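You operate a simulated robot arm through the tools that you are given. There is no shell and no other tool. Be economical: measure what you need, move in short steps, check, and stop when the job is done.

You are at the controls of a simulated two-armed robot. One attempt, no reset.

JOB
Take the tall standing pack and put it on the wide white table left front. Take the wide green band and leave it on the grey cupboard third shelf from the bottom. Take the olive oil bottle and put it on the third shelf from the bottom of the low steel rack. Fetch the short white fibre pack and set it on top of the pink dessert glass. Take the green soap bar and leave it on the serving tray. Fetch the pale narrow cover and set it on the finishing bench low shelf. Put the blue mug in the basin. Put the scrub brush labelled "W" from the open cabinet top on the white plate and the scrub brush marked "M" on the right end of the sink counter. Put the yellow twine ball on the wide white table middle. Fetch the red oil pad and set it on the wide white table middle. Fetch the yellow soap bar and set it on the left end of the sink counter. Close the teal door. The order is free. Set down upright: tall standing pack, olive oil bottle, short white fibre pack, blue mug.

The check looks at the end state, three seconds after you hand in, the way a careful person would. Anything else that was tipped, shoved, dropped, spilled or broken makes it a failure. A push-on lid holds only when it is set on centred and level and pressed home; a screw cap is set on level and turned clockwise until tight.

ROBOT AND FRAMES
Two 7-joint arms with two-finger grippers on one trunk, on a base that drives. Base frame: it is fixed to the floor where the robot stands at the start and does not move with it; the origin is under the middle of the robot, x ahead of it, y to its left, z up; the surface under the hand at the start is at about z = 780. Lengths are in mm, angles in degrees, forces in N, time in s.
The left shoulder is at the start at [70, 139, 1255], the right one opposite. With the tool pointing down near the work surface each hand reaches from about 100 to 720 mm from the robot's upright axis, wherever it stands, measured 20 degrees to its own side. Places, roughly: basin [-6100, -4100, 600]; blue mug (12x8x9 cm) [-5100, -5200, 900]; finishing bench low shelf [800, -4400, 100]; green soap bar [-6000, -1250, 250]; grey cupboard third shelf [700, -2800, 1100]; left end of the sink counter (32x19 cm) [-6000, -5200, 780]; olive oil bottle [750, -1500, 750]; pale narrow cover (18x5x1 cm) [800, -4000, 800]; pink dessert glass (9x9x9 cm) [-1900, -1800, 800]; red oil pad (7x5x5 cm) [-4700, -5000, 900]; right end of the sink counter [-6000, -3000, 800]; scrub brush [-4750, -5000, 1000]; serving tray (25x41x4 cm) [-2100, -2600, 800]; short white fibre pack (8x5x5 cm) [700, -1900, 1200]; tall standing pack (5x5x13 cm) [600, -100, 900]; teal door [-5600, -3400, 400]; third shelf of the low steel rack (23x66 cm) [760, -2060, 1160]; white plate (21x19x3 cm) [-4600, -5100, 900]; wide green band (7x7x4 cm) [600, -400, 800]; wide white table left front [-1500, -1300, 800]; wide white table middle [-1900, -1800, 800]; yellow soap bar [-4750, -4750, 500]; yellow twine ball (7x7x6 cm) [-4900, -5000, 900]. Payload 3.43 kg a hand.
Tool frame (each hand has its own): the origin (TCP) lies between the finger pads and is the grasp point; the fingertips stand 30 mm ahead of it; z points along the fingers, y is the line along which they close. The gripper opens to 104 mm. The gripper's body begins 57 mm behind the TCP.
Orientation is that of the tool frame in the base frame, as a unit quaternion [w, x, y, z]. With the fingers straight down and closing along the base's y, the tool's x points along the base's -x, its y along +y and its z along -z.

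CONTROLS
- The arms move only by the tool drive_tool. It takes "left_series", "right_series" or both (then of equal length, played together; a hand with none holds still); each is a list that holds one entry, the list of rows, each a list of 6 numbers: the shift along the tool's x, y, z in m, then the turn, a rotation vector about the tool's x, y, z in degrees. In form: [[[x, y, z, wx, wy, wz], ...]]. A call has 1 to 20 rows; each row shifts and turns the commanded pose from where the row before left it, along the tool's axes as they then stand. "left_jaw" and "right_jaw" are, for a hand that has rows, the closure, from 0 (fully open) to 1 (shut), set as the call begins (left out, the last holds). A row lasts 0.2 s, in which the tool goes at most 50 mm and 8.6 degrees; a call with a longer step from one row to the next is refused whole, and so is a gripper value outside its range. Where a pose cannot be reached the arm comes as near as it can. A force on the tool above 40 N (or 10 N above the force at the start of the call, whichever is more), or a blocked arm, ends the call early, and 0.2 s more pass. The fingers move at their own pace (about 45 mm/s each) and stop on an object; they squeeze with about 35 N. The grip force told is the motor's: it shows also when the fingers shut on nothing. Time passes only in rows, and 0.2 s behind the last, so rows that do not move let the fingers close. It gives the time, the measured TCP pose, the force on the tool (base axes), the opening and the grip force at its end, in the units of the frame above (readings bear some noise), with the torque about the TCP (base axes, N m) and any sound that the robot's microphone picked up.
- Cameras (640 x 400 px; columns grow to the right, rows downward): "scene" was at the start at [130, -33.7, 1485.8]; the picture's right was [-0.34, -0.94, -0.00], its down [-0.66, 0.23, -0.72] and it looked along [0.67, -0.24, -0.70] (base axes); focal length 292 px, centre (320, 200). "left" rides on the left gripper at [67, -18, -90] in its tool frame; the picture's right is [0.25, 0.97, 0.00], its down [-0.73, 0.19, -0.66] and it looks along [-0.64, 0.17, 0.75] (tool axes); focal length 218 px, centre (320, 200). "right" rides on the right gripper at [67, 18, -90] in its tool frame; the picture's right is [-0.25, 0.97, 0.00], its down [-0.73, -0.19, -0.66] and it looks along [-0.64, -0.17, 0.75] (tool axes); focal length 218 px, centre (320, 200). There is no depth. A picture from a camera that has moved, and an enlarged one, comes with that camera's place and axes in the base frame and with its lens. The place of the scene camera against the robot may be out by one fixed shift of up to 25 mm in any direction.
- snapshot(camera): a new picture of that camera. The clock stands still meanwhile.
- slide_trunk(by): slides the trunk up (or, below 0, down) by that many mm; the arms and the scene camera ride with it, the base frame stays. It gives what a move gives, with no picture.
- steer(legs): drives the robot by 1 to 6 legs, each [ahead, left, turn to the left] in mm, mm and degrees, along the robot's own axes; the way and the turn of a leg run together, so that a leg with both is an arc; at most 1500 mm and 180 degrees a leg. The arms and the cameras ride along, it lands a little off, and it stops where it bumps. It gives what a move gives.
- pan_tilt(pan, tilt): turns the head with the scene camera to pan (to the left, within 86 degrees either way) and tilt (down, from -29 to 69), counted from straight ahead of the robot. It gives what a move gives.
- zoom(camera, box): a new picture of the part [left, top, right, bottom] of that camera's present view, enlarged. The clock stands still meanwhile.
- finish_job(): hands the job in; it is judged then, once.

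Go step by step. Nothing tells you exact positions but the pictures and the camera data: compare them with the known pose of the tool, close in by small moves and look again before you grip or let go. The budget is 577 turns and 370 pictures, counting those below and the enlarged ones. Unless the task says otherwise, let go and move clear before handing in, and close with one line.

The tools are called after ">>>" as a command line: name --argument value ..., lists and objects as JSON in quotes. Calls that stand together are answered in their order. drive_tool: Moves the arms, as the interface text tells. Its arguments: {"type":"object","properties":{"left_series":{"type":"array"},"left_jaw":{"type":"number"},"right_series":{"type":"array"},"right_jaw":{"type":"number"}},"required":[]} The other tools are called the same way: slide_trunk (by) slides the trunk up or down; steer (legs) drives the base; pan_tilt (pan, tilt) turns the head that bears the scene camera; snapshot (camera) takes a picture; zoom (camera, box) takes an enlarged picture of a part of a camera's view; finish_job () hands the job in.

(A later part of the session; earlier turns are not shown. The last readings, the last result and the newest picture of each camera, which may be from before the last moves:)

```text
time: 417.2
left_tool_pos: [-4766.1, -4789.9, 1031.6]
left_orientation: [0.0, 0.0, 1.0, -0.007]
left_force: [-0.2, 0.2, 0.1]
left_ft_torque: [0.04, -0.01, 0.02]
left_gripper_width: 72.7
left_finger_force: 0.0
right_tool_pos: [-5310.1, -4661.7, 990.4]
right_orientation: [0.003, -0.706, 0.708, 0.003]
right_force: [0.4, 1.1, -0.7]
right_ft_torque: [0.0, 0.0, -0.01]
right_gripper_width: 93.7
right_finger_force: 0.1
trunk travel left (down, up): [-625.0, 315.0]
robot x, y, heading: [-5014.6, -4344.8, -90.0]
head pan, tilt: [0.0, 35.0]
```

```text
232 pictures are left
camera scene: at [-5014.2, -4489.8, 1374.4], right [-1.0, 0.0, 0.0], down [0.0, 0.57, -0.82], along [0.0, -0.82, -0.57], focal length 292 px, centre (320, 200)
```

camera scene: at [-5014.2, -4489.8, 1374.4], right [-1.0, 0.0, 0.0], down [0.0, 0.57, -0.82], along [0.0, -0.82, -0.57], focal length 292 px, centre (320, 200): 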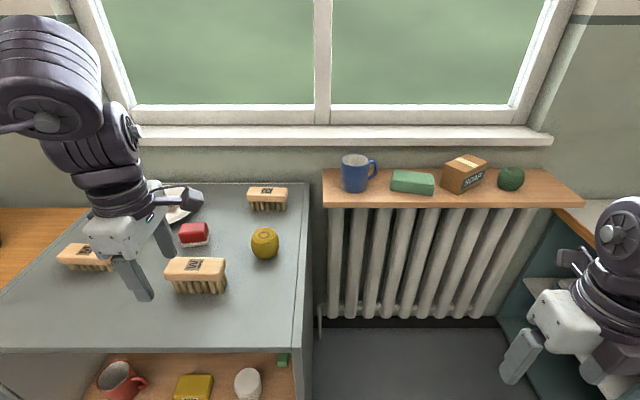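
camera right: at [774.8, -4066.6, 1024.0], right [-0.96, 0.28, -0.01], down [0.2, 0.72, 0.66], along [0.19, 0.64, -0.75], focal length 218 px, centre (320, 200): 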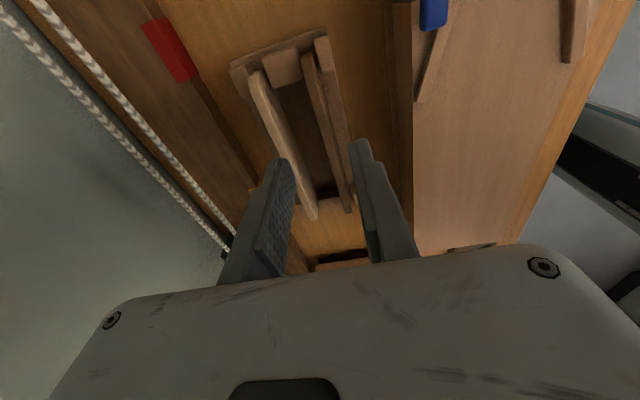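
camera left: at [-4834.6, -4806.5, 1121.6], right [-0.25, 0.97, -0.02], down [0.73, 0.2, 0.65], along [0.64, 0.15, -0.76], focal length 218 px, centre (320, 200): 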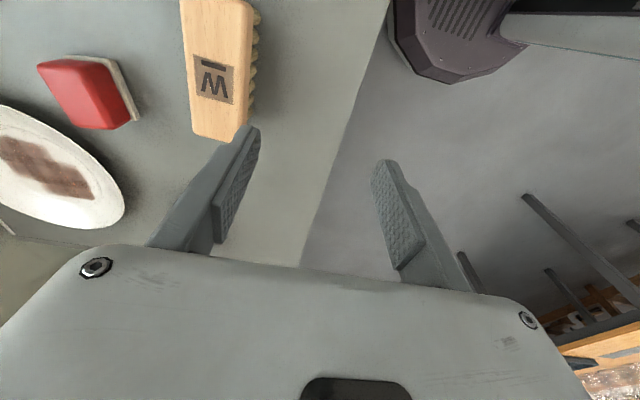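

>>> zoom --camera "left" --box '[170, 30, 270, 120]'

>>> zoom --camera "scene" --box '[50, 235, 240, 305]'

```text
4.44 times, centred on (220, 75) of left
camera zoom: at [-4834.6, -4806.5, 1121.6], right [-0.25, 0.97, -0.02], down [0.73, 0.2, 0.65], along [0.64, 0.15, -0.76], focal length 970 px, centre (764, 756)
```

zoom: 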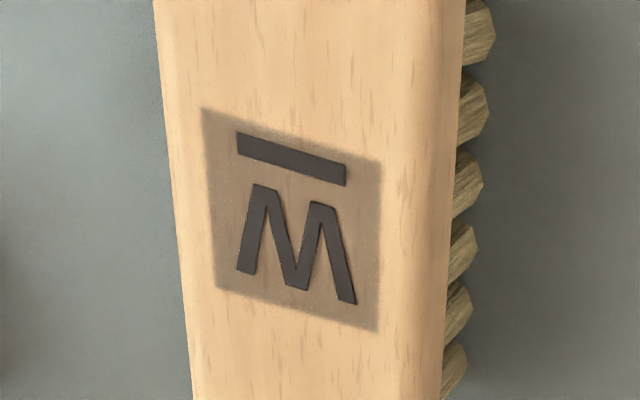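

```text
3.37 times, centred on (145, 270) of scene
camera zoom: at [-5014.2, -4489.8, 1374.4], right [-1.0, 0.0, 0.0], down [0.0, 0.57, -0.82], along [0.0, -0.82, -0.57], focal length 983 px, centre (910, -36)
```

zoom: 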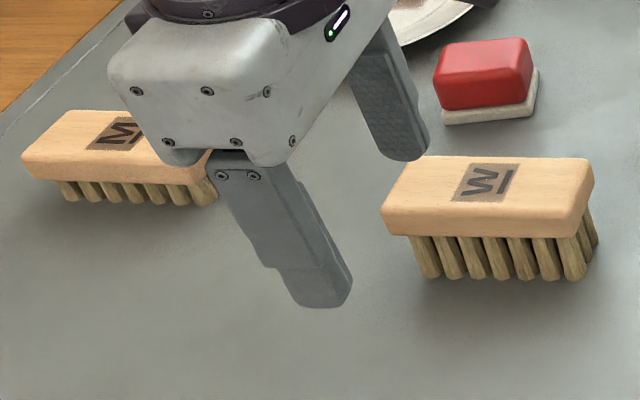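

W confirmed at about (-4780,-4871). Move above it.

>>> drive_tool --left_series '[[[0.0047, -0.027, 0.01, 0, 0, 0], [0.0047, -0.027, 0.01, 0, 0, 0], [0.0047, -0.027, 0.01, 0, 0, 0], [0, 0, 0, 0, 0, 0]]]'

>>> snapshot --camera "left"

```text
time: 418.2
left_tool_pos: [-4780.2, -4871.9, 1002.3]
left_orientation: [0.001, 0.0, 1.0, -0.008]
left_force: [-0.7, -0.1, 0.0]
left_ft_torque: [0.01, -0.01, 0.0]
left_gripper_width: 72.9
left_finger_force: 0.0
right_tool_pos: [-5308.4, -4661.5, 990.2]
right_orientation: [0.003, -0.707, 0.707, 0.003]
right_force: [0.0, 0.2, -0.8]
right_ft_torque: [-0.01, 0.0, 0.02]
right_gripper_width: 93.8
right_finger_force: 0.1
trunk travel left (down, up): [-625.0, 315.0]
robot x, y, heading: [-5018.5, -4346.8, -90.0]
head pan, tilt: [0.0, 35.0]
```

```text
229 pictures are left
camera left: at [-4848.8, -4887.5, 1092.5], right [-0.25, 0.97, -0.02], down [0.73, 0.2, 0.65], along [0.64, 0.15, -0.76], focal length 218 px, centre (320, 200)
```

left: 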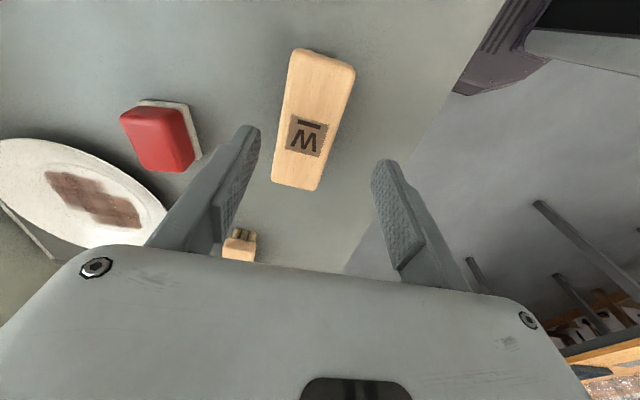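

Triangulated: W brush centre (-4775,-4883), top z≈930. Descend and grip.

>>> drive_tool --left_series '[[[-0.005, -0.011, 0.03, 0, 0, 0], [0, 0, 0.03, 0, 0, 0], [0, 0, 0.02, 0, 0, 0], [0, 0, 0, 0, 0, 0]]]'

>>> snapshot --camera "left"

```text
time: 419.2
left_tool_pos: [-4776.7, -4885.1, 921.7]
left_orientation: [0.002, 0.0, 1.0, -0.007]
left_force: [-1.0, -0.3, 0.3]
left_ft_torque: [0.01, 0.06, 0.01]
left_gripper_width: 72.8
left_finger_force: 0.1
right_tool_pos: [-5310.1, -4662.7, 990.0]
right_orientation: [0.004, -0.707, 0.707, 0.004]
right_force: [-0.4, 0.1, 0.1]
right_ft_torque: [0.0, 0.01, 0.0]
right_gripper_width: 93.6
right_finger_force: 0.1
trunk travel left (down, up): [-625.0, 315.0]
robot x, y, heading: [-5014.8, -4346.7, -89.9]
head pan, tilt: [0.0, 35.0]
```

```text
228 pictures are left
camera left: at [-4844.5, -4901.0, 1011.3], right [-0.25, 0.97, -0.01], down [0.73, 0.2, 0.66], along [0.64, 0.15, -0.76], focal length 218 px, centre (320, 200)
```

left: 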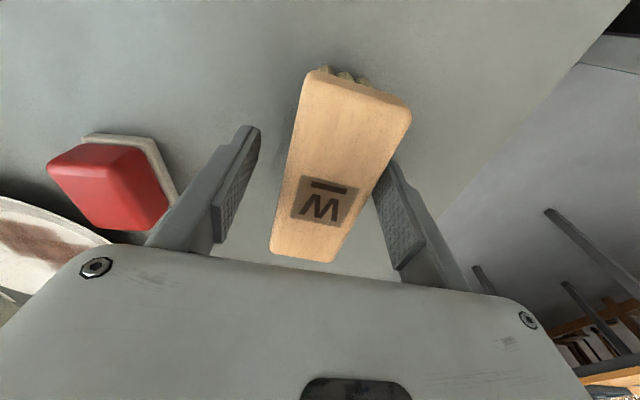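

>>> drive_tool --left_series '[[[0, 0, 0, 0, 0, 0], [0, 0, 0, 0, 0, 0], [0, 0, 0, 0, 0, 0], [0, 0, 0, 0, 0, 0]]]' --left_jaw 1

>>> drive_tool --left_series '[[[0, 0, -0.03, 0, 0, 0], [0, 0, -0.04, 0, 0, 0], [0, 0, -0.04, 0, 0, 0], [0, 0, 0, 0, 0, 0]]]'

>>> snapshot --camera "left"

```text
time: 420.2
left_tool_pos: [-4776.2, -4885.1, 921.2]
left_orientation: [0.0, 0.0, 1.0, -0.007]
left_force: [0.0, 0.0, -0.5]
left_ft_torque: [-0.01, 0.06, -0.03]
left_gripper_width: 45.3
left_finger_force: 34.9
right_tool_pos: [-5309.1, -4663.2, 990.8]
right_orientation: [0.004, -0.706, 0.708, 0.003]
right_force: [0.1, 0.8, 0.1]
right_ft_torque: [-0.02, 0.0, 0.03]
right_gripper_width: 93.8
right_finger_force: 0.1
trunk travel left (down, up): [-625.0, 315.0]
robot x, y, heading: [-5016.6, -4346.5, -90.2]
head pan, tilt: [0.0, 35.0]
```

```text
time: 421.2
left_tool_pos: [-4778.3, -4885.4, 1033.4]
left_orientation: [0.0, -0.001, 1.0, -0.008]
left_force: [-0.5, -0.1, -1.3]
left_ft_torque: [0.03, 0.0, 0.0]
left_gripper_width: 45.1
left_finger_force: 35.4
right_tool_pos: [-5309.8, -4664.1, 989.6]
right_orientation: [0.004, -0.706, 0.708, 0.004]
right_force: [0.8, -0.9, -0.3]
right_ft_torque: [0.02, -0.01, -0.02]
right_gripper_width: 93.7
right_finger_force: 0.0
trunk travel left (down, up): [-625.0, 315.0]
robot x, y, heading: [-5014.8, -4346.9, -90.0]
head pan, tilt: [0.0, 35.0]
```

```text
227 pictures are left
camera left: at [-4845.8, -4900.8, 1122.8], right [-0.25, 0.97, -0.01], down [0.73, 0.2, 0.65], along [0.64, 0.16, -0.76], focal length 218 px, centre (320, 200)
```

left: 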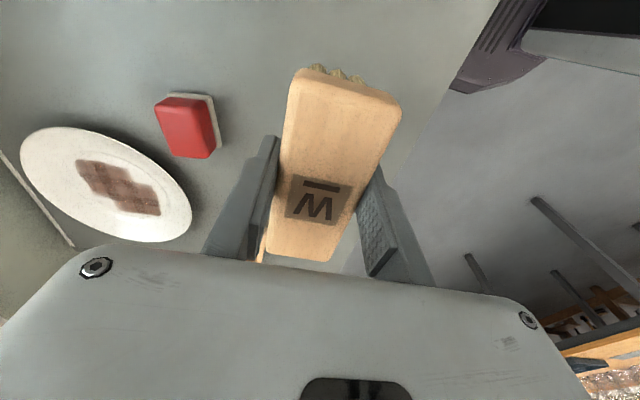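

Held. Next over to the plate at about (-4597,-5138): shift the base left and ahead a little.

>>> steer --legs '[[0, 165, 0], [105, 0, 0]]'

>>> drive_tool --left_series '[[[0, -0.04, 0, 0, 0, 0], [0, -0.035, 0, 0, 0, 0], [0, -0.03, 0, 0, 0, 0], [0, 0, 0, 0, 0, 0]]]'

>>> snapshot --camera "left"

>>> snapshot --camera "scene"

```text
time: 423.5
left_tool_pos: [-4607.6, -4988.0, 1033.6]
left_orientation: [-0.001, 0.001, 1.0, -0.007]
left_force: [0.0, 0.4, -1.1]
left_ft_torque: [0.02, 0.01, 0.01]
left_gripper_width: 45.2
left_finger_force: 35.2
right_tool_pos: [-5139.3, -4767.8, 990.1]
right_orientation: [-0.003, 0.707, -0.707, -0.003]
right_force: [-0.2, 0.0, 0.6]
right_ft_torque: [-0.03, 0.0, 0.0]
right_gripper_width: 93.7
right_finger_force: 0.1
trunk travel left (down, up): [-625.0, 315.0]
robot x, y, heading: [-4844.6, -4452.5, -89.6]
head pan, tilt: [0.0, 35.0]
```

```text
time: 424.5
left_tool_pos: [-4607.6, -5093.3, 1033.3]
left_orientation: [0.0, 0.0, 1.0, -0.008]
left_force: [0.3, 0.6, -1.4]
left_ft_torque: [0.0, 0.03, -0.02]
left_gripper_width: 45.2
left_finger_force: 35.1
right_tool_pos: [-5138.9, -4766.9, 991.2]
right_orientation: [0.002, -0.707, 0.707, 0.004]
right_force: [0.3, 0.0, 0.1]
right_ft_torque: [0.02, 0.0, 0.01]
right_gripper_width: 93.6
right_finger_force: 0.1
trunk travel left (down, up): [-625.0, 315.0]
robot x, y, heading: [-4846.0, -4452.7, -89.9]
head pan, tilt: [0.0, 35.0]
```

```text
226 pictures are left
camera left: at [-4676.1, -5111.4, 1123.6], right [-0.25, 0.97, -0.01], down [0.73, 0.2, 0.65], along [0.64, 0.15, -0.76], focal length 218 px, centre (320, 200)
```

left: 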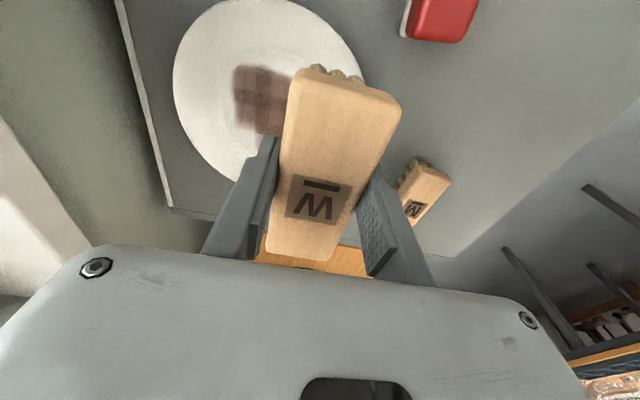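

```text
225 pictures are left
camera scene: at [-4843.7, -4595.0, 1374.3], right [-1.0, 0.0, 0.0], down [0.0, 0.57, -0.82], along [0.0, -0.82, -0.57], focal length 292 px, centre (320, 200)
```

scene: 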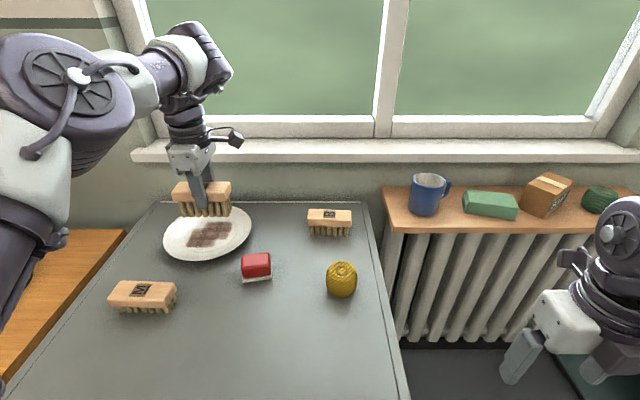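

>>> drive_tool --left_series '[[[0, -0.03, 0, 0, 0, 0], [0, -0.02, 0, 0, 0, 0], [0, 0, 0.03, 0, 0, 0], [0, 0, 0.03, 0, 0, 0], [0, 0, 0, 0, 0, 0]]]'

>>> zoom --camera "scene" --box '[130, 140, 290, 280]'

```text
time: 425.7
left_tool_pos: [-4609.2, -5101.3, 970.6]
left_orientation: [0.001, -0.001, 1.0, -0.008]
left_force: [-1.3, 0.2, -2.1]
left_ft_torque: [0.02, 0.02, 0.0]
left_gripper_width: 45.2
left_finger_force: 35.1
left hand out of reach, approached as far as the arm can: row 1, 2
right_tool_pos: [-5140.1, -4768.8, 991.0]
right_orientation: [0.003, -0.707, 0.707, 0.003]
right_force: [0.5, -0.2, 0.4]
right_ft_torque: [-0.05, 0.0, 0.02]
right_gripper_width: 93.7
right_finger_force: 0.1
trunk travel left (down, up): [-625.0, 315.0]
robot x, y, heading: [-4845.5, -4451.7, -89.8]
head pan, tilt: [0.0, 35.0]
```

```text
2.86 times, centred on (210, 210) of scene
camera zoom: at [-4845.0, -4595.5, 1374.3], right [-1.0, 0.0, 0.0], down [0.0, 0.57, -0.82], along [0.0, -0.82, -0.57], focal length 834 px, centre (634, 171)
```

zoom: 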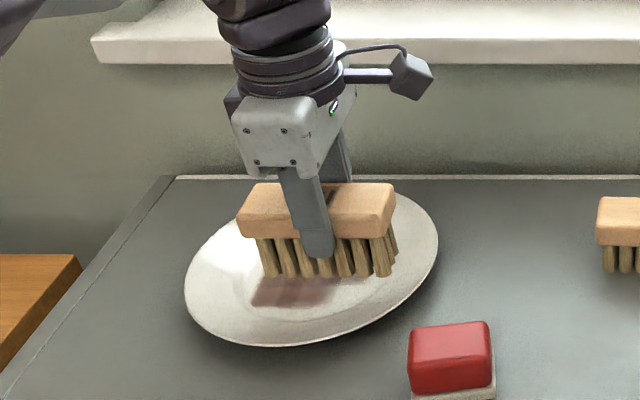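

Reach ends ~30 mm short of mid-plate; I'll creep the base 22 mm ahead.

>>> steer --legs '[[22, 0, 0]]'

>>> drive_tool --left_series '[[[0, -0.006, 0.01, 0, 0, 0], [0, 0, 0.01, 0, 0, 0], [0, 0, 0, 0, 0, 0]]]'

>>> zoom --camera "scene" --box '[130, 140, 290, 280]'

```text
time: 426.5
left_tool_pos: [-4608.1, -5121.4, 974.2]
left_orientation: [0.001, -0.001, 1.0, -0.008]
left_force: [1.0, -0.7, -1.9]
left_ft_torque: [-0.04, 0.05, -0.03]
left_gripper_width: 45.4
left_finger_force: 35.0
right_tool_pos: [-5139.1, -4787.1, 991.3]
right_orientation: [0.002, -0.707, 0.707, 0.002]
right_force: [-0.2, -0.1, 0.1]
right_ft_torque: [-0.04, 0.01, -0.01]
right_gripper_width: 93.5
right_finger_force: 0.0
trunk travel left (down, up): [-625.0, 315.0]
robot x, y, heading: [-4847.8, -4473.3, -89.7]
head pan, tilt: [0.0, 35.0]
```

```text
time: 427.3
left_tool_pos: [-4607.8, -5130.4, 950.1]
left_orientation: [0.001, -0.001, 1.0, -0.007]
left_force: [0.0, -0.6, -1.0]
left_ft_torque: [0.01, 0.0, -0.01]
left_gripper_width: 45.1
left_finger_force: 34.7
right_tool_pos: [-5140.3, -4791.3, 990.3]
right_orientation: [-0.003, 0.708, -0.707, -0.003]
right_force: [0.0, -0.3, 0.4]
right_ft_torque: [-0.01, 0.02, 0.02]
right_gripper_width: 93.5
right_finger_force: 0.1
trunk travel left (down, up): [-625.0, 315.0]
robot x, y, heading: [-4848.8, -4471.6, -90.2]
head pan, tilt: [0.0, 35.0]
```

```text
2.86 times, centred on (210, 210) of scene
camera zoom: at [-4844.6, -4618.3, 1374.1], right [-1.0, 0.0, 0.0], down [0.0, 0.57, -0.82], along [0.0, -0.82, -0.57], focal length 834 px, centre (634, 171)
```

zoom: 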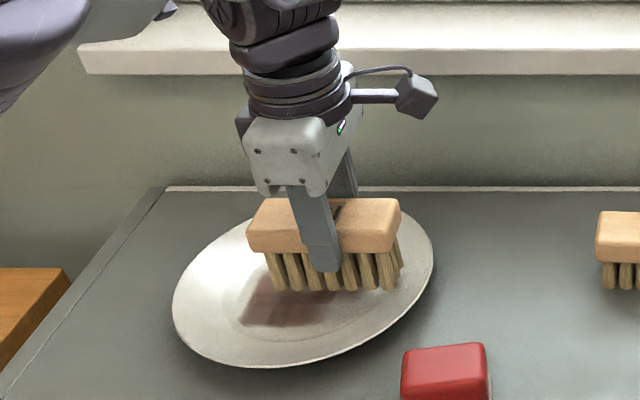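

>>> drive_tool --left_series '[[[-0.016, 0, 0.006, 0, 0, 0], [0, 0, 0.005, 0, 0, 0], [0, 0, 0.004, 0, 0, 0], [0, 0, 0.003, 0, 0, 0], [0, 0, 0, 0, 0, 0]]]'

>>> zoom --camera "scene" --box '[130, 140, 290, 280]'

```text
time: 428.5
left_tool_pos: [-4593.6, -5128.4, 938.6]
left_orientation: [0.001, -0.001, 1.0, -0.012]
left_force: [4.7, -5.2, 29.2]
left_ft_torque: [0.15, 0.91, 0.07]
left_gripper_width: 45.3
left_finger_force: 35.5
right_tool_pos: [-5139.4, -4788.0, 991.0]
right_orientation: [0.002, -0.707, 0.708, 0.002]
right_force: [1.0, 0.0, 0.4]
right_ft_torque: [0.03, 0.01, -0.01]
right_gripper_width: 93.4
right_finger_force: 0.1
trunk travel left (down, up): [-625.0, 315.0]
robot x, y, heading: [-4846.4, -4471.9, -90.1]
head pan, tilt: [0.0, 35.0]
```

```text
2.86 times, centred on (210, 210) of scene
camera zoom: at [-4845.3, -4613.9, 1374.9], right [-1.0, 0.0, 0.0], down [0.0, 0.57, -0.82], along [0.0, -0.82, -0.57], focal length 834 px, centre (634, 171)
```

zoom: 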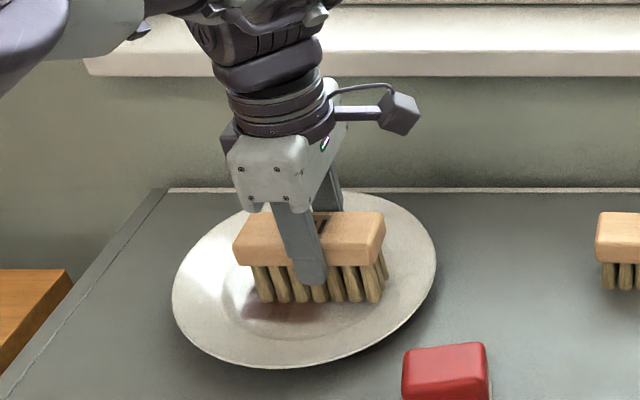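

In contact inside the plate. Ease, release, lift.

>>> drive_tool --left_series '[[[0, 0, -0.004, 0, 0, 0], [0, 0, 0, 0, 0, 0]]]'

>>> drive_tool --left_series '[[[0, 0, 0, 0, 0, 0], [0, 0, 0, 0, 0, 0], [0, 0, 0, 0, 0, 0], [0, 0, -0.03, 0, 0, 0], [0, 0, -0.04, 0, 0, 0], [0, 0, -0.04, 0, 0, 0], [0, 0, 0, 0, 0, 0]]]' --left_jaw 0.3

>>> snapshot --camera "scene"

>>> snapshot --camera "left"

```text
time: 429.1
left_tool_pos: [-4592.6, -5130.9, 937.5]
left_orientation: [0.001, 0.0, 1.0, -0.009]
left_force: [2.1, -5.5, 18.7]
left_ft_torque: [0.0, 0.74, 0.19]
left_gripper_width: 45.3
left_finger_force: 35.1
right_tool_pos: [-5140.3, -4788.2, 991.5]
right_orientation: [-0.003, 0.707, -0.707, -0.004]
right_force: [0.5, -0.7, -0.1]
right_ft_torque: [-0.03, -0.01, 0.0]
right_gripper_width: 93.5
right_finger_force: 0.1
trunk travel left (down, up): [-625.0, 315.0]
robot x, y, heading: [-4845.1, -4474.4, -89.8]
head pan, tilt: [0.0, 35.0]
```

```text
time: 430.7
left_tool_pos: [-4605.6, -5117.3, 1044.1]
left_orientation: [0.001, -0.001, 1.0, -0.007]
left_force: [0.4, -0.9, -0.6]
left_ft_torque: [0.0, 0.02, 0.03]
left_gripper_width: 72.5
left_finger_force: 0.0
left hand out of reach, approached as far as the arm can: row 6
right_tool_pos: [-5139.5, -4790.8, 989.3]
right_orientation: [-0.004, 0.707, -0.707, -0.003]
right_force: [0.1, -0.1, -0.3]
right_ft_torque: [0.02, 0.01, -0.01]
right_gripper_width: 93.5
right_finger_force: 0.0
trunk travel left (down, up): [-625.0, 315.0]
robot x, y, heading: [-4843.3, -4471.6, -89.6]
head pan, tilt: [0.0, 35.0]
```

```text
221 pictures are left
camera scene: at [-4844.1, -4617.9, 1374.1], right [-1.0, 0.0, 0.0], down [0.0, 0.57, -0.82], along [0.0, -0.82, -0.57], focal length 292 px, centre (320, 200)
```

scene: 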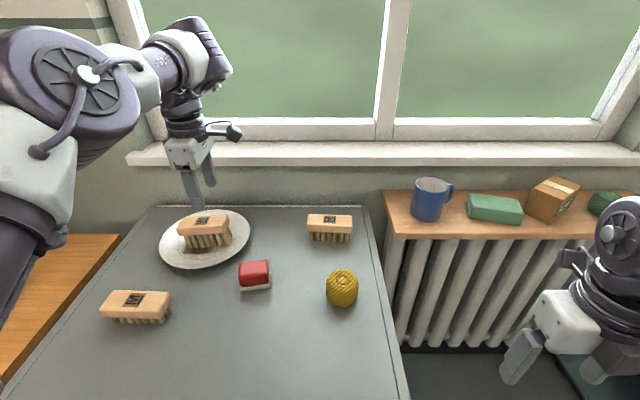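

```text
220 pictures are left
camera left: at [-4674.3, -5135.0, 1134.3], right [-0.25, 0.97, -0.01], down [0.73, 0.2, 0.65], along [0.64, 0.16, -0.76], focal length 218 px, centre (320, 200)
```

left: 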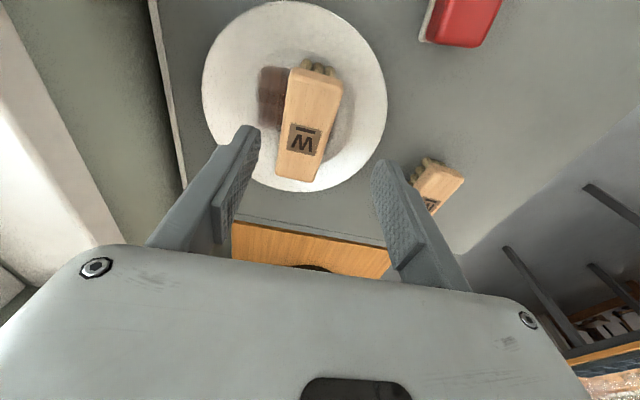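

W is on the plate. Next the M brush with the right hand: turn it 90° and shift the base left so M is in its sector.

>>> drive_tool --right_series '[[[0, 0, 0, 0, 0, 8.2], [0, 0, 0, 0, 0, 8.2], [0, 0, 0, 0, 0, 8.2], [0, 0, 0, 0, 0, 8.2], [0, 0, 0, 0, 0, 8.2], [0, 0, 0, 0, 0, 8.2], [0, 0, 0, 0, 0, 8.2], [0, 0, 0, 0, 0, 8.2], [0, 0, 0, 0, 0, 8.2], [0, 0, 0, 0, 0, 8.2], [0, 0, -0.03, 0, 0, 8.0], [0, 0, 0, 0, 0, 0]]]' --left_series '[[[0, 0.04, -0.01, 0, 0, 0], [0, 0.04, -0.01, 0, 0, 0], [0, 0.04, -0.01, 0, 0, 0], [0, 0.04, -0.01, 0, 0, 0], [0, 0.04, 0, 0, 0, 0], [0, 0, 0, 0, 0, 0], [0, 0, 0, 0, 0, 0], [0, 0, 0, 0, 0, 0], [0, 0, 0, 0, 0, 0], [0, 0, 0, 0, 0, 0], [0, 0, 0, 0, 0, 0], [0, 0, 0, 0, 0, 0]]]' --right_jaw 0.3

>>> steer --legs '[[-20, 590, 0]]'

>>> snapshot --camera "right"

>>> snapshot --camera "scene"

```text
time: 433.3
left_tool_pos: [-4606.8, -4918.4, 1082.1]
left_orientation: [0.001, -0.001, 1.0, -0.007]
left_force: [0.1, 0.3, -0.7]
left_ft_torque: [0.01, -0.01, 0.01]
left_gripper_width: 72.6
left_finger_force: 0.1
right_tool_pos: [-5138.9, -4790.8, 1021.7]
right_orientation: [0.0, 0.001, 1.0, 0.005]
right_force: [0.3, -0.8, -0.9]
right_ft_torque: [0.01, -0.02, 0.02]
right_gripper_width: 72.8
right_finger_force: 0.0
trunk travel left (down, up): [-625.0, 315.0]
robot x, y, heading: [-4847.4, -4471.4, -89.8]
head pan, tilt: [0.0, 35.0]
```

```text
time: 436.1
left_tool_pos: [-4103.5, -4899.6, 1081.6]
left_orientation: [-0.004, 0.012, 1.0, -0.008]
left_force: [-0.1, 0.0, 0.8]
left_ft_torque: [-0.03, -0.11, -0.01]
left_gripper_width: 72.9
left_finger_force: 0.1
right_tool_pos: [-4626.7, -4773.3, 1021.8]
right_orientation: [0.0, 0.0, 1.0, 0.005]
right_force: [0.4, -0.2, -0.2]
right_ft_torque: [-0.02, 0.0, -0.02]
right_gripper_width: 72.9
right_finger_force: 0.0
trunk travel left (down, up): [-625.0, 315.0]
robot x, y, heading: [-4336.3, -4456.8, -90.1]
head pan, tilt: [0.0, 35.0]
stopped in leg 1: the force on the tool passed its limit at 104 N (the readings are from after the stop); the commanded pose is now the measured one
```

```text
219 pictures are left
camera right: at [-4694.3, -4757.6, 1112.2], right [0.25, 0.97, 0.01], down [0.73, -0.2, 0.66], along [0.64, -0.16, -0.76], focal length 218 px, centre (320, 200)
```

right: 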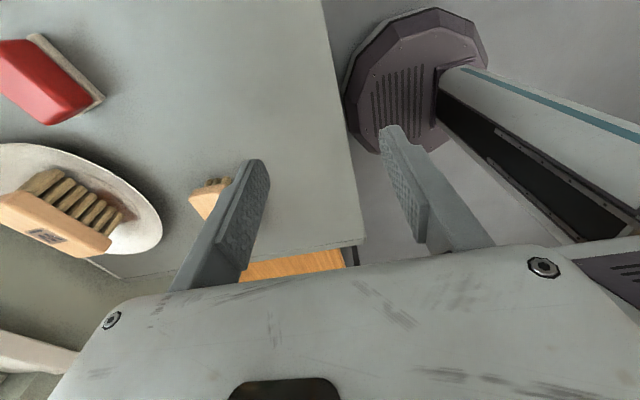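

```text
218 pictures are left
camera scene: at [-4333.0, -4600.2, 1374.3], right [-1.0, 0.0, 0.0], down [0.0, 0.57, -0.82], along [0.0, -0.82, -0.57], focal length 292 px, centre (320, 200)
```

scene: 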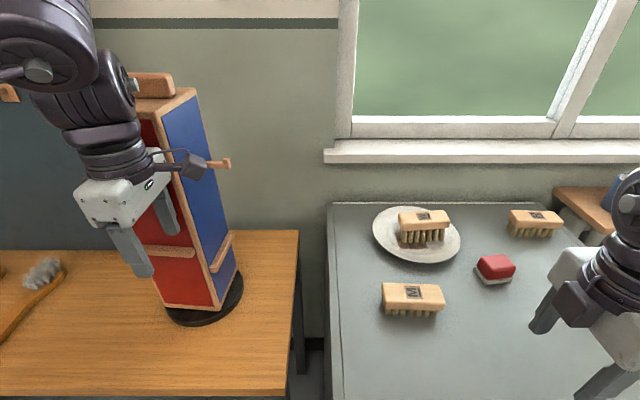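

The left hand touched the red/blue spinner stand on the next bench while I moved sideways. I'll ease away and inspect it.

>>> steer --legs '[[0, -60, 0]]'

>>> zoom --camera "scene" --box '[0, 50, 320, 350]'

>>> snapshot --camera "left"

```text
time: 437.1
left_tool_pos: [-4159.6, -4900.8, 1081.7]
left_orientation: [-0.005, 0.01, 1.0, -0.008]
left_force: [0.6, -0.1, -0.2]
left_ft_torque: [0.0, -0.01, 0.01]
left_gripper_width: 72.9
left_finger_force: 0.0
right_tool_pos: [-4685.8, -4773.2, 1022.1]
right_orientation: [-0.001, -0.001, 1.0, 0.004]
right_force: [-0.9, -0.6, 0.0]
right_ft_torque: [0.0, 0.02, -0.02]
right_gripper_width: 72.9
right_finger_force: 0.2
trunk travel left (down, up): [-625.0, 315.0]
robot x, y, heading: [-4396.3, -4455.7, -89.8]
head pan, tilt: [0.0, 35.0]
```

```text
1.33 times, centred on (160, 200) of scene
camera zoom: at [-4390.4, -4600.4, 1374.2], right [-1.0, 0.0, 0.0], down [0.0, 0.57, -0.82], along [0.0, -0.82, -0.57], focal length 389 px, centre (533, 200)
```

zoom: 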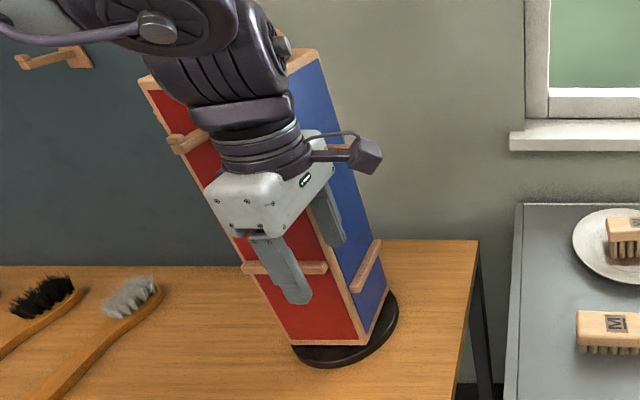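

```text
216 pictures are left
camera left: at [-4226.7, -4915.7, 1172.3], right [-0.23, 0.97, -0.01], down [0.74, 0.19, 0.65], along [0.63, 0.14, -0.76], focal length 218 px, centre (320, 200)
```

left: 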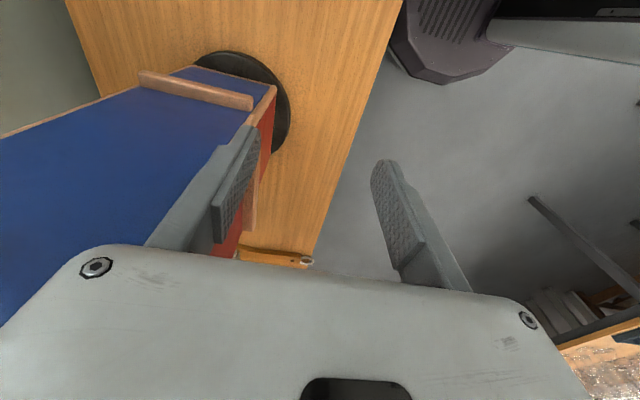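

The stand is upright and its orientation matches the earlier view. I'll retract the left hand clear of it and bring the right hand to the M brush by arm motion.

>>> drive_tool --left_series '[[[0, 0.04, 0, 0, 0, 0], [0, 0.04, 0, 0, 0, 0], [0, 0.04, 0, 0, 0, 0], [0, 0.02, 0, 0, 0, 0], [0, 0, 0, 0, 0, 0], [0, 0, 0, 0, 0, 0]]]' --right_series '[[[-0.032, -0.03, 0.003, 0, 0, 0], [-0.032, -0.03, 0.003, 0, 0, 0], [-0.032, -0.03, 0.003, 0, 0, 0], [-0.032, -0.03, 0.003, 0, 0, 0], [-0.032, -0.03, 0.003, 0, 0, 0], [0, 0, 0, 0, 0, 0]]]'

>>> snapshot --camera "right"

```text
time: 438.5
left_tool_pos: [-4157.6, -4760.5, 1081.1]
left_orientation: [-0.004, 0.01, 1.0, -0.008]
left_force: [-0.1, -0.4, 0.3]
left_ft_torque: [-0.02, 0.02, 0.0]
left_gripper_width: 72.9
left_finger_force: 0.0
right_tool_pos: [-4566.8, -4901.7, 1006.9]
right_orientation: [0.001, 0.0, 1.0, 0.005]
right_force: [0.7, 0.2, -0.4]
right_ft_torque: [-0.01, 0.01, 0.02]
right_gripper_width: 72.8
right_finger_force: 0.1
right hand out of reach, approached as far as the arm can: row 4, 5
trunk travel left (down, up): [-625.0, 315.0]
robot x, y, heading: [-4398.4, -4457.8, -90.0]
head pan, tilt: [0.0, 35.0]
```

```text
215 pictures are left
camera right: at [-4634.4, -4885.9, 1096.7], right [0.25, 0.97, 0.01], down [0.73, -0.2, 0.66], along [0.64, -0.16, -0.75], focal length 218 px, centre (320, 200)
```

right: 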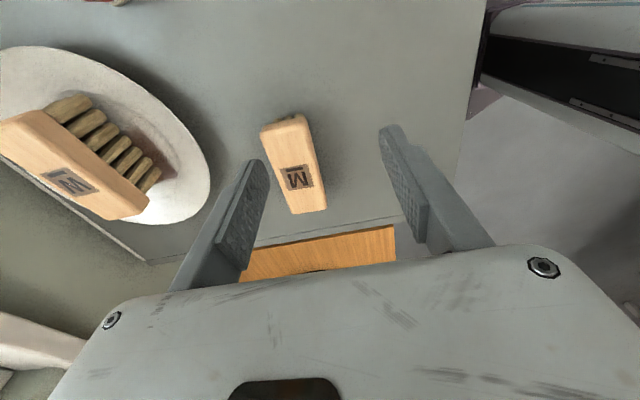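

>>> steer --legs '[[0, 100, 0]]'

>>> drive_tool --right_series '[[[0.026, -0.017, 0, 0, 0, 0], [0.026, -0.017, 0, 0, 0, 0], [0, 0, 0.02, 0, 0, 0], [0, 0, 0.02, 0, 0, 0], [0, 0, 0, 0, 0, 0]]]'

>>> snapshot --camera "right"

```text
time: 439.6
left_tool_pos: [-4060.4, -4761.2, 1080.8]
left_orientation: [-0.004, 0.011, 1.0, -0.007]
left_force: [0.5, -0.2, 0.1]
left_ft_torque: [0.0, -0.01, 0.0]
left_gripper_width: 73.0
left_finger_force: 0.0
right_tool_pos: [-4470.6, -4901.6, 1007.8]
right_orientation: [0.001, 0.001, 1.0, 0.005]
right_force: [0.1, 0.1, -0.6]
right_ft_torque: [0.02, -0.02, -0.01]
right_gripper_width: 72.6
right_finger_force: 0.0
trunk travel left (down, up): [-625.0, 315.0]
robot x, y, heading: [-4298.1, -4459.4, -90.1]
head pan, tilt: [0.0, 35.0]
```

```text
time: 440.8
left_tool_pos: [-4060.5, -4759.8, 1081.1]
left_orientation: [-0.005, 0.011, 1.0, -0.008]
left_force: [0.1, 1.1, -0.1]
left_ft_torque: [-0.01, 0.02, -0.01]
left_gripper_width: 72.7
left_finger_force: 0.1
right_tool_pos: [-4521.9, -4934.0, 965.5]
right_orientation: [0.001, 0.001, 1.0, 0.004]
right_force: [0.3, 0.6, 0.7]
right_ft_torque: [0.0, 0.03, 0.0]
right_gripper_width: 72.8
right_finger_force: 0.0
trunk travel left (down, up): [-625.0, 315.0]
robot x, y, heading: [-4298.9, -4454.5, -90.1]
head pan, tilt: [0.0, 35.0]
```

```text
214 pictures are left
camera right: at [-4588.8, -4918.0, 1056.4], right [0.26, 0.97, 0.01], down [0.73, -0.2, 0.66], along [0.64, -0.16, -0.75], focal length 218 px, centre (320, 200)
```

right: 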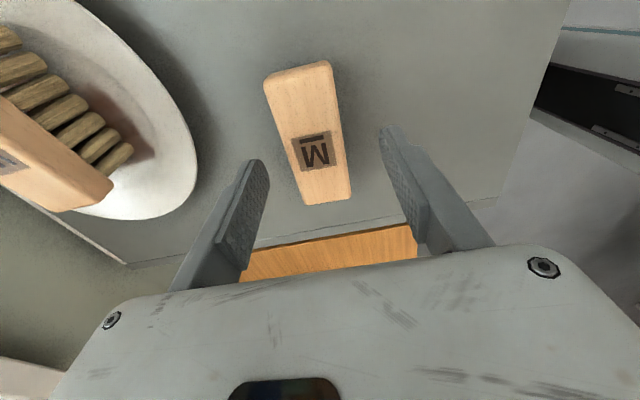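

>>> drive_tool --right_series '[[[-0.006, -0.007, 0.02, 0, 0, 0], [0, 0, 0.02, 0, 0, 0], [0, 0, 0.014, 0, 0, 0], [0, 0, 0, 0, 0, 0]]]'

>>> drive_tool --right_series '[[[0, 0, 0, 0, 0, 0], [0, 0, 0, 0, 0, 0], [0, 0, 0, 0, 0, 0], [0, 0, 0, 0, 0, 0]]]' --right_jaw 1

>>> drive_tool --right_series '[[[0, 0, -0.03, 0, 0, 0], [0, 0, -0.04, 0, 0, 0], [0, 0.02, -0.04, 0, 0, 0], [0, 0.04, -0.02, 0, 0, 0], [0, 0.04, 0, 0, 0, 0], [0, 0, 0, 0, 0, 0]]]'

>>> snapshot --camera "right"

```text
time: 441.8
left_tool_pos: [-4061.1, -4761.3, 1080.0]
left_orientation: [-0.005, 0.011, 1.0, -0.007]
left_force: [0.5, 0.3, -0.4]
left_ft_torque: [0.01, -0.01, 0.02]
left_gripper_width: 73.1
left_finger_force: 0.1
right_tool_pos: [-4515.8, -4942.2, 911.3]
right_orientation: [0.002, 0.002, 1.0, 0.002]
right_force: [-0.4, -0.4, -0.3]
right_ft_torque: [-0.02, 0.02, -0.01]
right_gripper_width: 72.7
right_finger_force: 0.0
trunk travel left (down, up): [-625.0, 315.0]
robot x, y, heading: [-4300.8, -4455.0, -90.1]
head pan, tilt: [0.0, 35.0]
```

```text
time: 442.8
left_tool_pos: [-4060.6, -4760.2, 1080.2]
left_orientation: [-0.004, 0.01, 1.0, -0.006]
left_force: [0.5, 1.2, 1.0]
left_ft_torque: [-0.02, 0.01, 0.02]
left_gripper_width: 72.9
left_finger_force: 0.1
right_tool_pos: [-4515.7, -4943.6, 912.4]
right_orientation: [0.002, 0.001, 1.0, 0.004]
right_force: [0.5, -0.4, 0.5]
right_ft_torque: [-0.03, 0.03, 0.04]
right_gripper_width: 45.4
right_finger_force: 35.0
trunk travel left (down, up): [-625.0, 315.0]
robot x, y, heading: [-4296.4, -4456.8, -90.0]
head pan, tilt: [0.0, 35.0]
```

```text
time: 444.2
left_tool_pos: [-4060.6, -4761.1, 1080.4]
left_orientation: [-0.005, 0.011, 1.0, -0.007]
left_force: [0.2, 0.0, 0.2]
left_ft_torque: [-0.01, 0.0, -0.02]
left_gripper_width: 72.9
left_finger_force: 0.1
right_tool_pos: [-4514.5, -4843.9, 1041.6]
right_orientation: [0.001, 0.002, 1.0, 0.005]
right_force: [-0.3, -0.7, -1.3]
right_ft_torque: [0.02, -0.02, 0.0]
right_gripper_width: 45.2
right_finger_force: 35.4
trunk travel left (down, up): [-625.0, 315.0]
robot x, y, heading: [-4296.1, -4456.9, -90.0]
head pan, tilt: [0.0, 35.0]
```

```text
213 pictures are left
camera right: at [-4582.4, -4827.9, 1131.0], right [0.26, 0.97, 0.01], down [0.73, -0.2, 0.66], along [0.64, -0.16, -0.75], focal length 218 px, centre (320, 200)
```

right: 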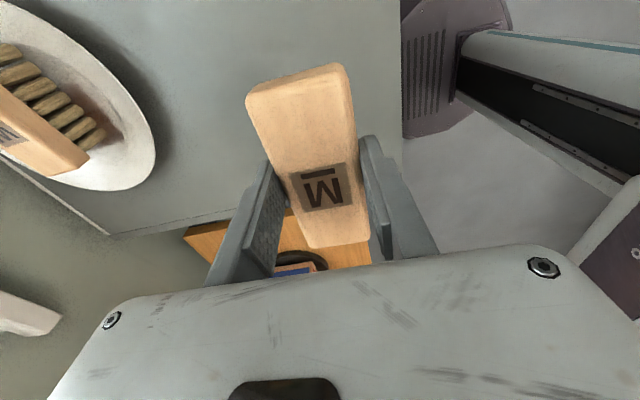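

M is held. Now go over toward the blue mug on the sill shelf with the left hand.

>>> steer --legs '[[-150, 0, 0], [0, -1080, 0]]'

>>> snapshot --camera "scene"

>>> snapshot --camera "left"

```text
time: 450.8
left_tool_pos: [-5157.0, -4609.8, 1080.3]
left_orientation: [-0.005, 0.016, 1.0, -0.008]
left_force: [1.1, 0.1, 0.6]
left_ft_torque: [0.01, 0.0, -0.02]
left_gripper_width: 72.4
left_finger_force: 0.0
right_tool_pos: [-5611.9, -4686.9, 1041.4]
right_orientation: [0.002, 0.005, 1.0, 0.004]
right_force: [0.0, -0.5, -1.6]
right_ft_torque: [0.01, 0.01, -0.02]
right_gripper_width: 45.2
right_finger_force: 35.0
trunk travel left (down, up): [-625.0, 315.0]
robot x, y, heading: [-5389.8, -4300.3, -90.7]
head pan, tilt: [0.0, 35.0]
```

```text
212 pictures are left
camera scene: at [-5390.0, -4447.2, 1374.2], right [-1.0, 0.01, 0.0], down [0.01, 0.57, -0.82], along [-0.01, -0.82, -0.57], focal length 292 px, centre (320, 200)
```

scene: 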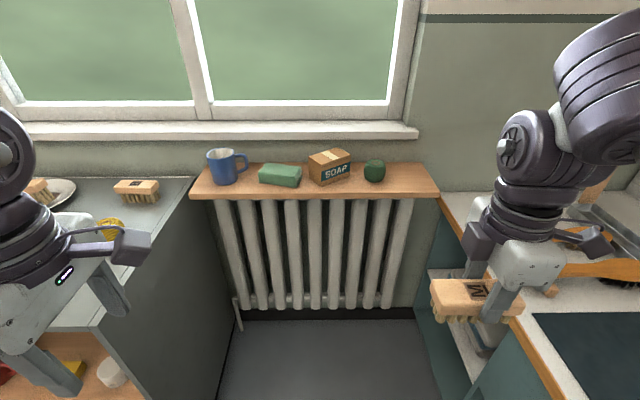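

```text
211 pictures are left
camera left: at [-5224.6, -4624.1, 1171.1], right [-0.22, 0.97, -0.01], down [0.74, 0.18, 0.65], along [0.63, 0.14, -0.76], focal length 218 px, centre (320, 200)
```

left: 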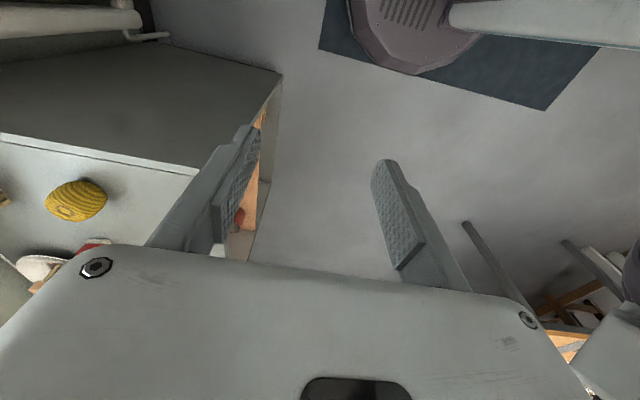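

The mug is at about (-5113,-5202), rim near z≈1010. Move ahead so the left hand comes in front of it.

>>> steer --legs '[[240, 0, 0.7]]'

>>> drive_tool --left_series '[[[0.0, -0.04, -0.02, 0, 0, 0], [0.0, -0.04, -0.02, 0, 0, 0], [0, -0.04, 0, 0, 0, 0], [0, -0.03, 0, 0, 0, 0], [0, 0, 0, 0, 0, 0]]]'

>>> snapshot --camera "left"

>>> snapshot --camera "scene"

```text
time: 452.6
left_tool_pos: [-5154.1, -4839.8, 1081.7]
left_orientation: [-0.005, 0.011, 1.0, -0.007]
left_force: [0.4, -0.5, 0.3]
left_ft_torque: [0.0, 0.02, 0.0]
left_gripper_width: 72.8
left_finger_force: 0.1
right_tool_pos: [-5608.2, -4923.9, 1041.8]
right_orientation: [0.002, 0.0, 1.0, 0.003]
right_force: [-0.6, 0.9, -0.9]
right_ft_torque: [0.02, 0.0, 0.0]
right_gripper_width: 45.1
right_finger_force: 35.1
trunk travel left (down, up): [-625.0, 315.0]
robot x, y, heading: [-5394.2, -4534.0, -89.8]
head pan, tilt: [0.0, 35.0]
```

```text
time: 453.8
left_tool_pos: [-5157.6, -4990.8, 1125.0]
left_orientation: [-0.005, 0.011, 1.0, -0.007]
left_force: [0.0, 0.6, 0.5]
left_ft_torque: [-0.03, 0.01, 0.01]
left_gripper_width: 72.8
left_finger_force: 0.0
right_tool_pos: [-5609.0, -4923.4, 1041.7]
right_orientation: [0.001, 0.0, 1.0, 0.004]
right_force: [0.4, 0.6, -1.7]
right_ft_torque: [-0.01, 0.05, -0.02]
right_gripper_width: 45.1
right_finger_force: 34.7
trunk travel left (down, up): [-625.0, 315.0]
robot x, y, heading: [-5391.8, -4537.7, -89.9]
head pan, tilt: [0.0, 35.0]
```

```text
210 pictures are left
camera left: at [-5224.6, -5005.5, 1215.0], right [-0.23, 0.97, -0.01], down [0.74, 0.19, 0.65], along [0.63, 0.14, -0.76], focal length 218 px, centre (320, 200)
```

left: 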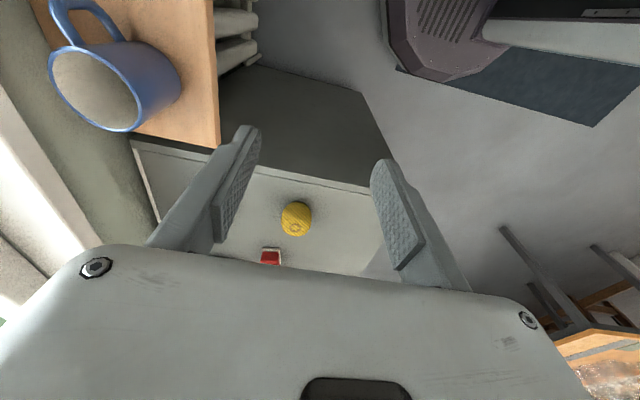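

```text
209 pictures are left
camera scene: at [-5389.6, -4680.1, 1374.3], right [-1.0, 0.0, 0.0], down [0.0, 0.57, -0.82], along [0.0, -0.82, -0.57], focal length 292 px, centre (320, 200)
```

scene: 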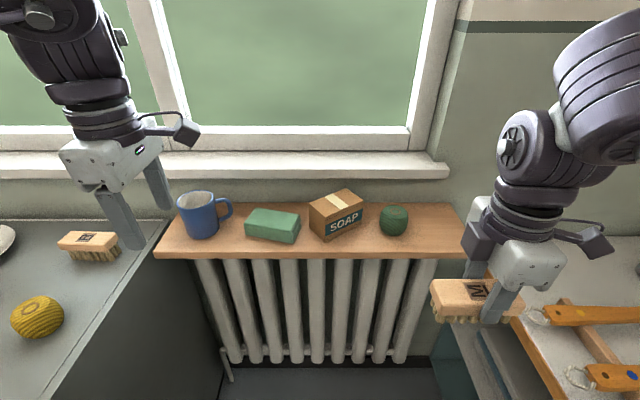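

>>> drive_tool --left_series '[[[-0.007, -0.039, 0.008, 0, 0, 0], [-0.007, -0.039, 0.008, 0, 0, 0], [-0.007, -0.039, 0.008, 0, 0, 0], [-0.006, -0.037, 0.008, 0, 0, 0], [0, 0, 0, 0, 0, 0]]]' --left_jaw 0.5

>>> snapshot --camera "left"

```text
time: 455.0
left_tool_pos: [-5132.6, -5148.1, 1093.4]
left_orientation: [-0.004, 0.01, 1.0, -0.008]
left_force: [-0.1, 0.0, -0.2]
left_ft_torque: [-0.01, 0.0, 0.01]
left_gripper_width: 51.8
left_finger_force: 0.1
right_tool_pos: [-5607.2, -4923.6, 1042.6]
right_orientation: [0.001, -0.001, 1.0, 0.004]
right_force: [0.7, 0.3, 0.2]
right_ft_torque: [-0.02, 0.0, -0.03]
right_gripper_width: 45.3
right_finger_force: 35.2
trunk travel left (down, up): [-625.0, 315.0]
robot x, y, heading: [-5393.2, -4536.2, -90.1]
head pan, tilt: [0.0, 35.0]
```

```text
208 pictures are left
camera left: at [-5199.2, -5162.6, 1184.0], right [-0.23, 0.97, -0.01], down [0.74, 0.19, 0.65], along [0.63, 0.14, -0.76], focal length 218 px, centre (320, 200)
```

left: 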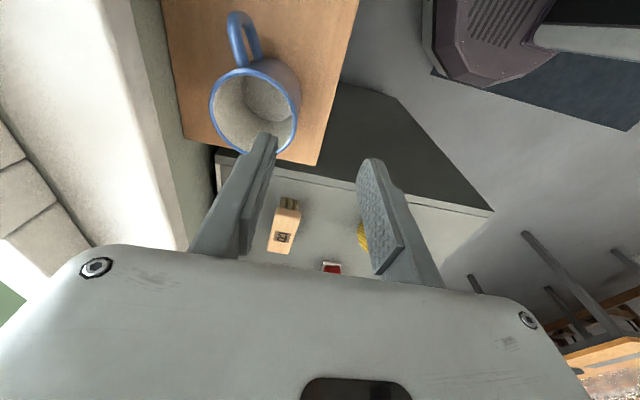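

Rim centre is (-5121,-5210), z≈981. I'll straddle its front wall and go down.

>>> drive_tool --left_series '[[[-0.0116, -0.022, 0, 0, 0, 0], [0, 0, 0.035, 0, 0, 0], [0, 0, 0.03, 0, 0, 0], [0, 0, 0, 0, 0, 0]]]'

>>> snapshot --camera "left"

```text
time: 456.0
left_tool_pos: [-5135.7, -5147.8, 1031.2]
left_orientation: [-0.004, 0.011, 1.0, -0.007]
left_force: [-0.4, 0.7, -0.6]
left_ft_torque: [-0.01, -0.04, -0.02]
left_gripper_width: 51.8
left_finger_force: 0.0
left hand out of reach, approached as far as the arm can: row 1
right_tool_pos: [-5609.5, -4923.2, 1041.4]
right_orientation: [0.002, 0.0, 1.0, 0.004]
right_force: [-0.4, 1.0, -0.1]
right_ft_torque: [-0.05, -0.01, -0.02]
right_gripper_width: 45.1
right_finger_force: 34.8
trunk travel left (down, up): [-625.0, 315.0]
robot x, y, heading: [-5392.7, -4540.2, -90.2]
head pan, tilt: [0.0, 35.0]
```

```text
207 pictures are left
camera left: at [-5203.3, -5163.5, 1121.8], right [-0.23, 0.97, -0.01], down [0.74, 0.19, 0.65], along [0.63, 0.14, -0.76], focal length 218 px, centre (320, 200)
```

left: 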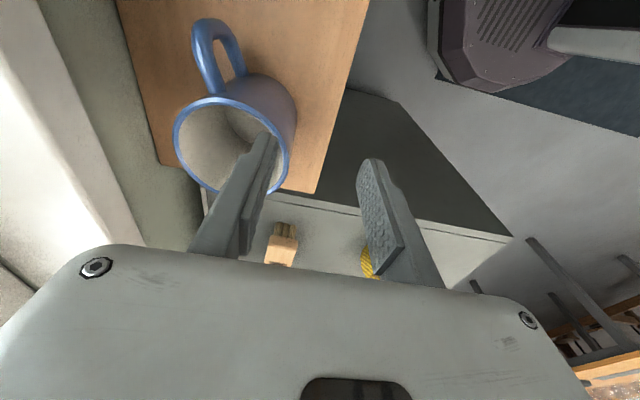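

>>> steer --legs '[[35, 14, 0]]'

>>> snapshot --camera "left"

```text
time: 456.8
left_tool_pos: [-5124.0, -5180.0, 1033.2]
left_orientation: [-0.004, 0.012, 1.0, -0.01]
left_force: [0.0, 0.2, -0.4]
left_ft_torque: [0.0, -0.03, -0.03]
left_gripper_width: 51.8
left_finger_force: 0.1
right_tool_pos: [-5597.5, -4953.9, 1043.1]
right_orientation: [0.001, 0.001, 1.0, 0.003]
right_force: [0.5, 1.0, -0.9]
right_ft_torque: [0.0, -0.01, -0.03]
right_gripper_width: 45.1
right_finger_force: 35.0
trunk travel left (down, up): [-625.0, 315.0]
robot x, y, heading: [-5375.3, -4567.5, -90.2]
head pan, tilt: [0.0, 35.0]
```

```text
206 pictures are left
camera left: at [-5191.6, -5195.2, 1124.6], right [-0.23, 0.97, -0.02], down [0.74, 0.19, 0.65], along [0.63, 0.14, -0.76], focal length 218 px, centre (320, 200)
```

left: 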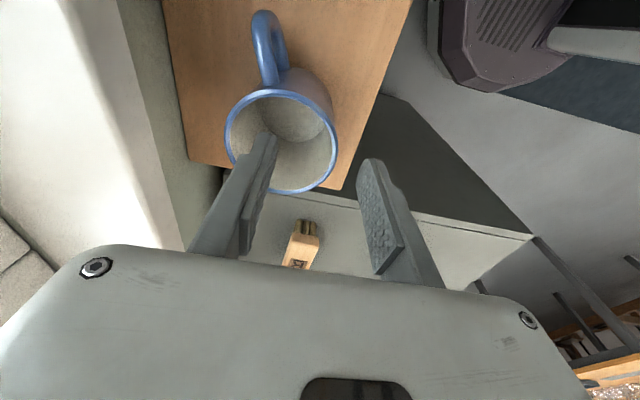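

>>> drive_tool --left_series '[[[-0.005, 0.01, 0.005, 0, 0, 0], [0, 0, 0.02, 0, 0, 0], [0, 0, 0.02, 0, 0, 0], [0, 0, 0, 0, 0, 0]]]'

>>> snapshot --camera "left"

```text
time: 457.8
left_tool_pos: [-5116.6, -5173.4, 986.5]
left_orientation: [-0.005, 0.011, 1.0, -0.008]
left_force: [-0.8, -0.3, 0.4]
left_ft_torque: [0.0, 0.01, -0.02]
left_gripper_width: 52.0
left_finger_force: 0.1
right_tool_pos: [-5596.3, -4958.0, 1041.3]
right_orientation: [0.002, 0.001, 1.0, 0.003]
right_force: [-0.9, 0.4, -1.3]
right_ft_torque: [-0.07, -0.01, 0.03]
right_gripper_width: 45.1
right_finger_force: 34.9
trunk travel left (down, up): [-625.0, 315.0]
robot x, y, heading: [-5381.5, -4571.2, -89.8]
head pan, tilt: [0.0, 35.0]
```

```text
205 pictures are left
camera left: at [-5184.8, -5187.8, 1077.2], right [-0.23, 0.97, -0.01], down [0.74, 0.18, 0.65], along [0.63, 0.14, -0.76], focal length 218 px, centre (320, 200)
```

left: 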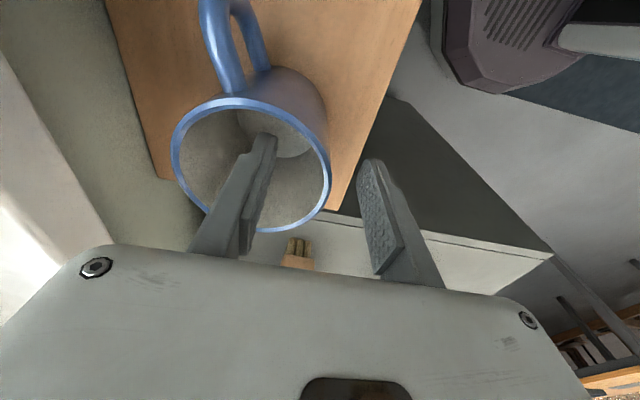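

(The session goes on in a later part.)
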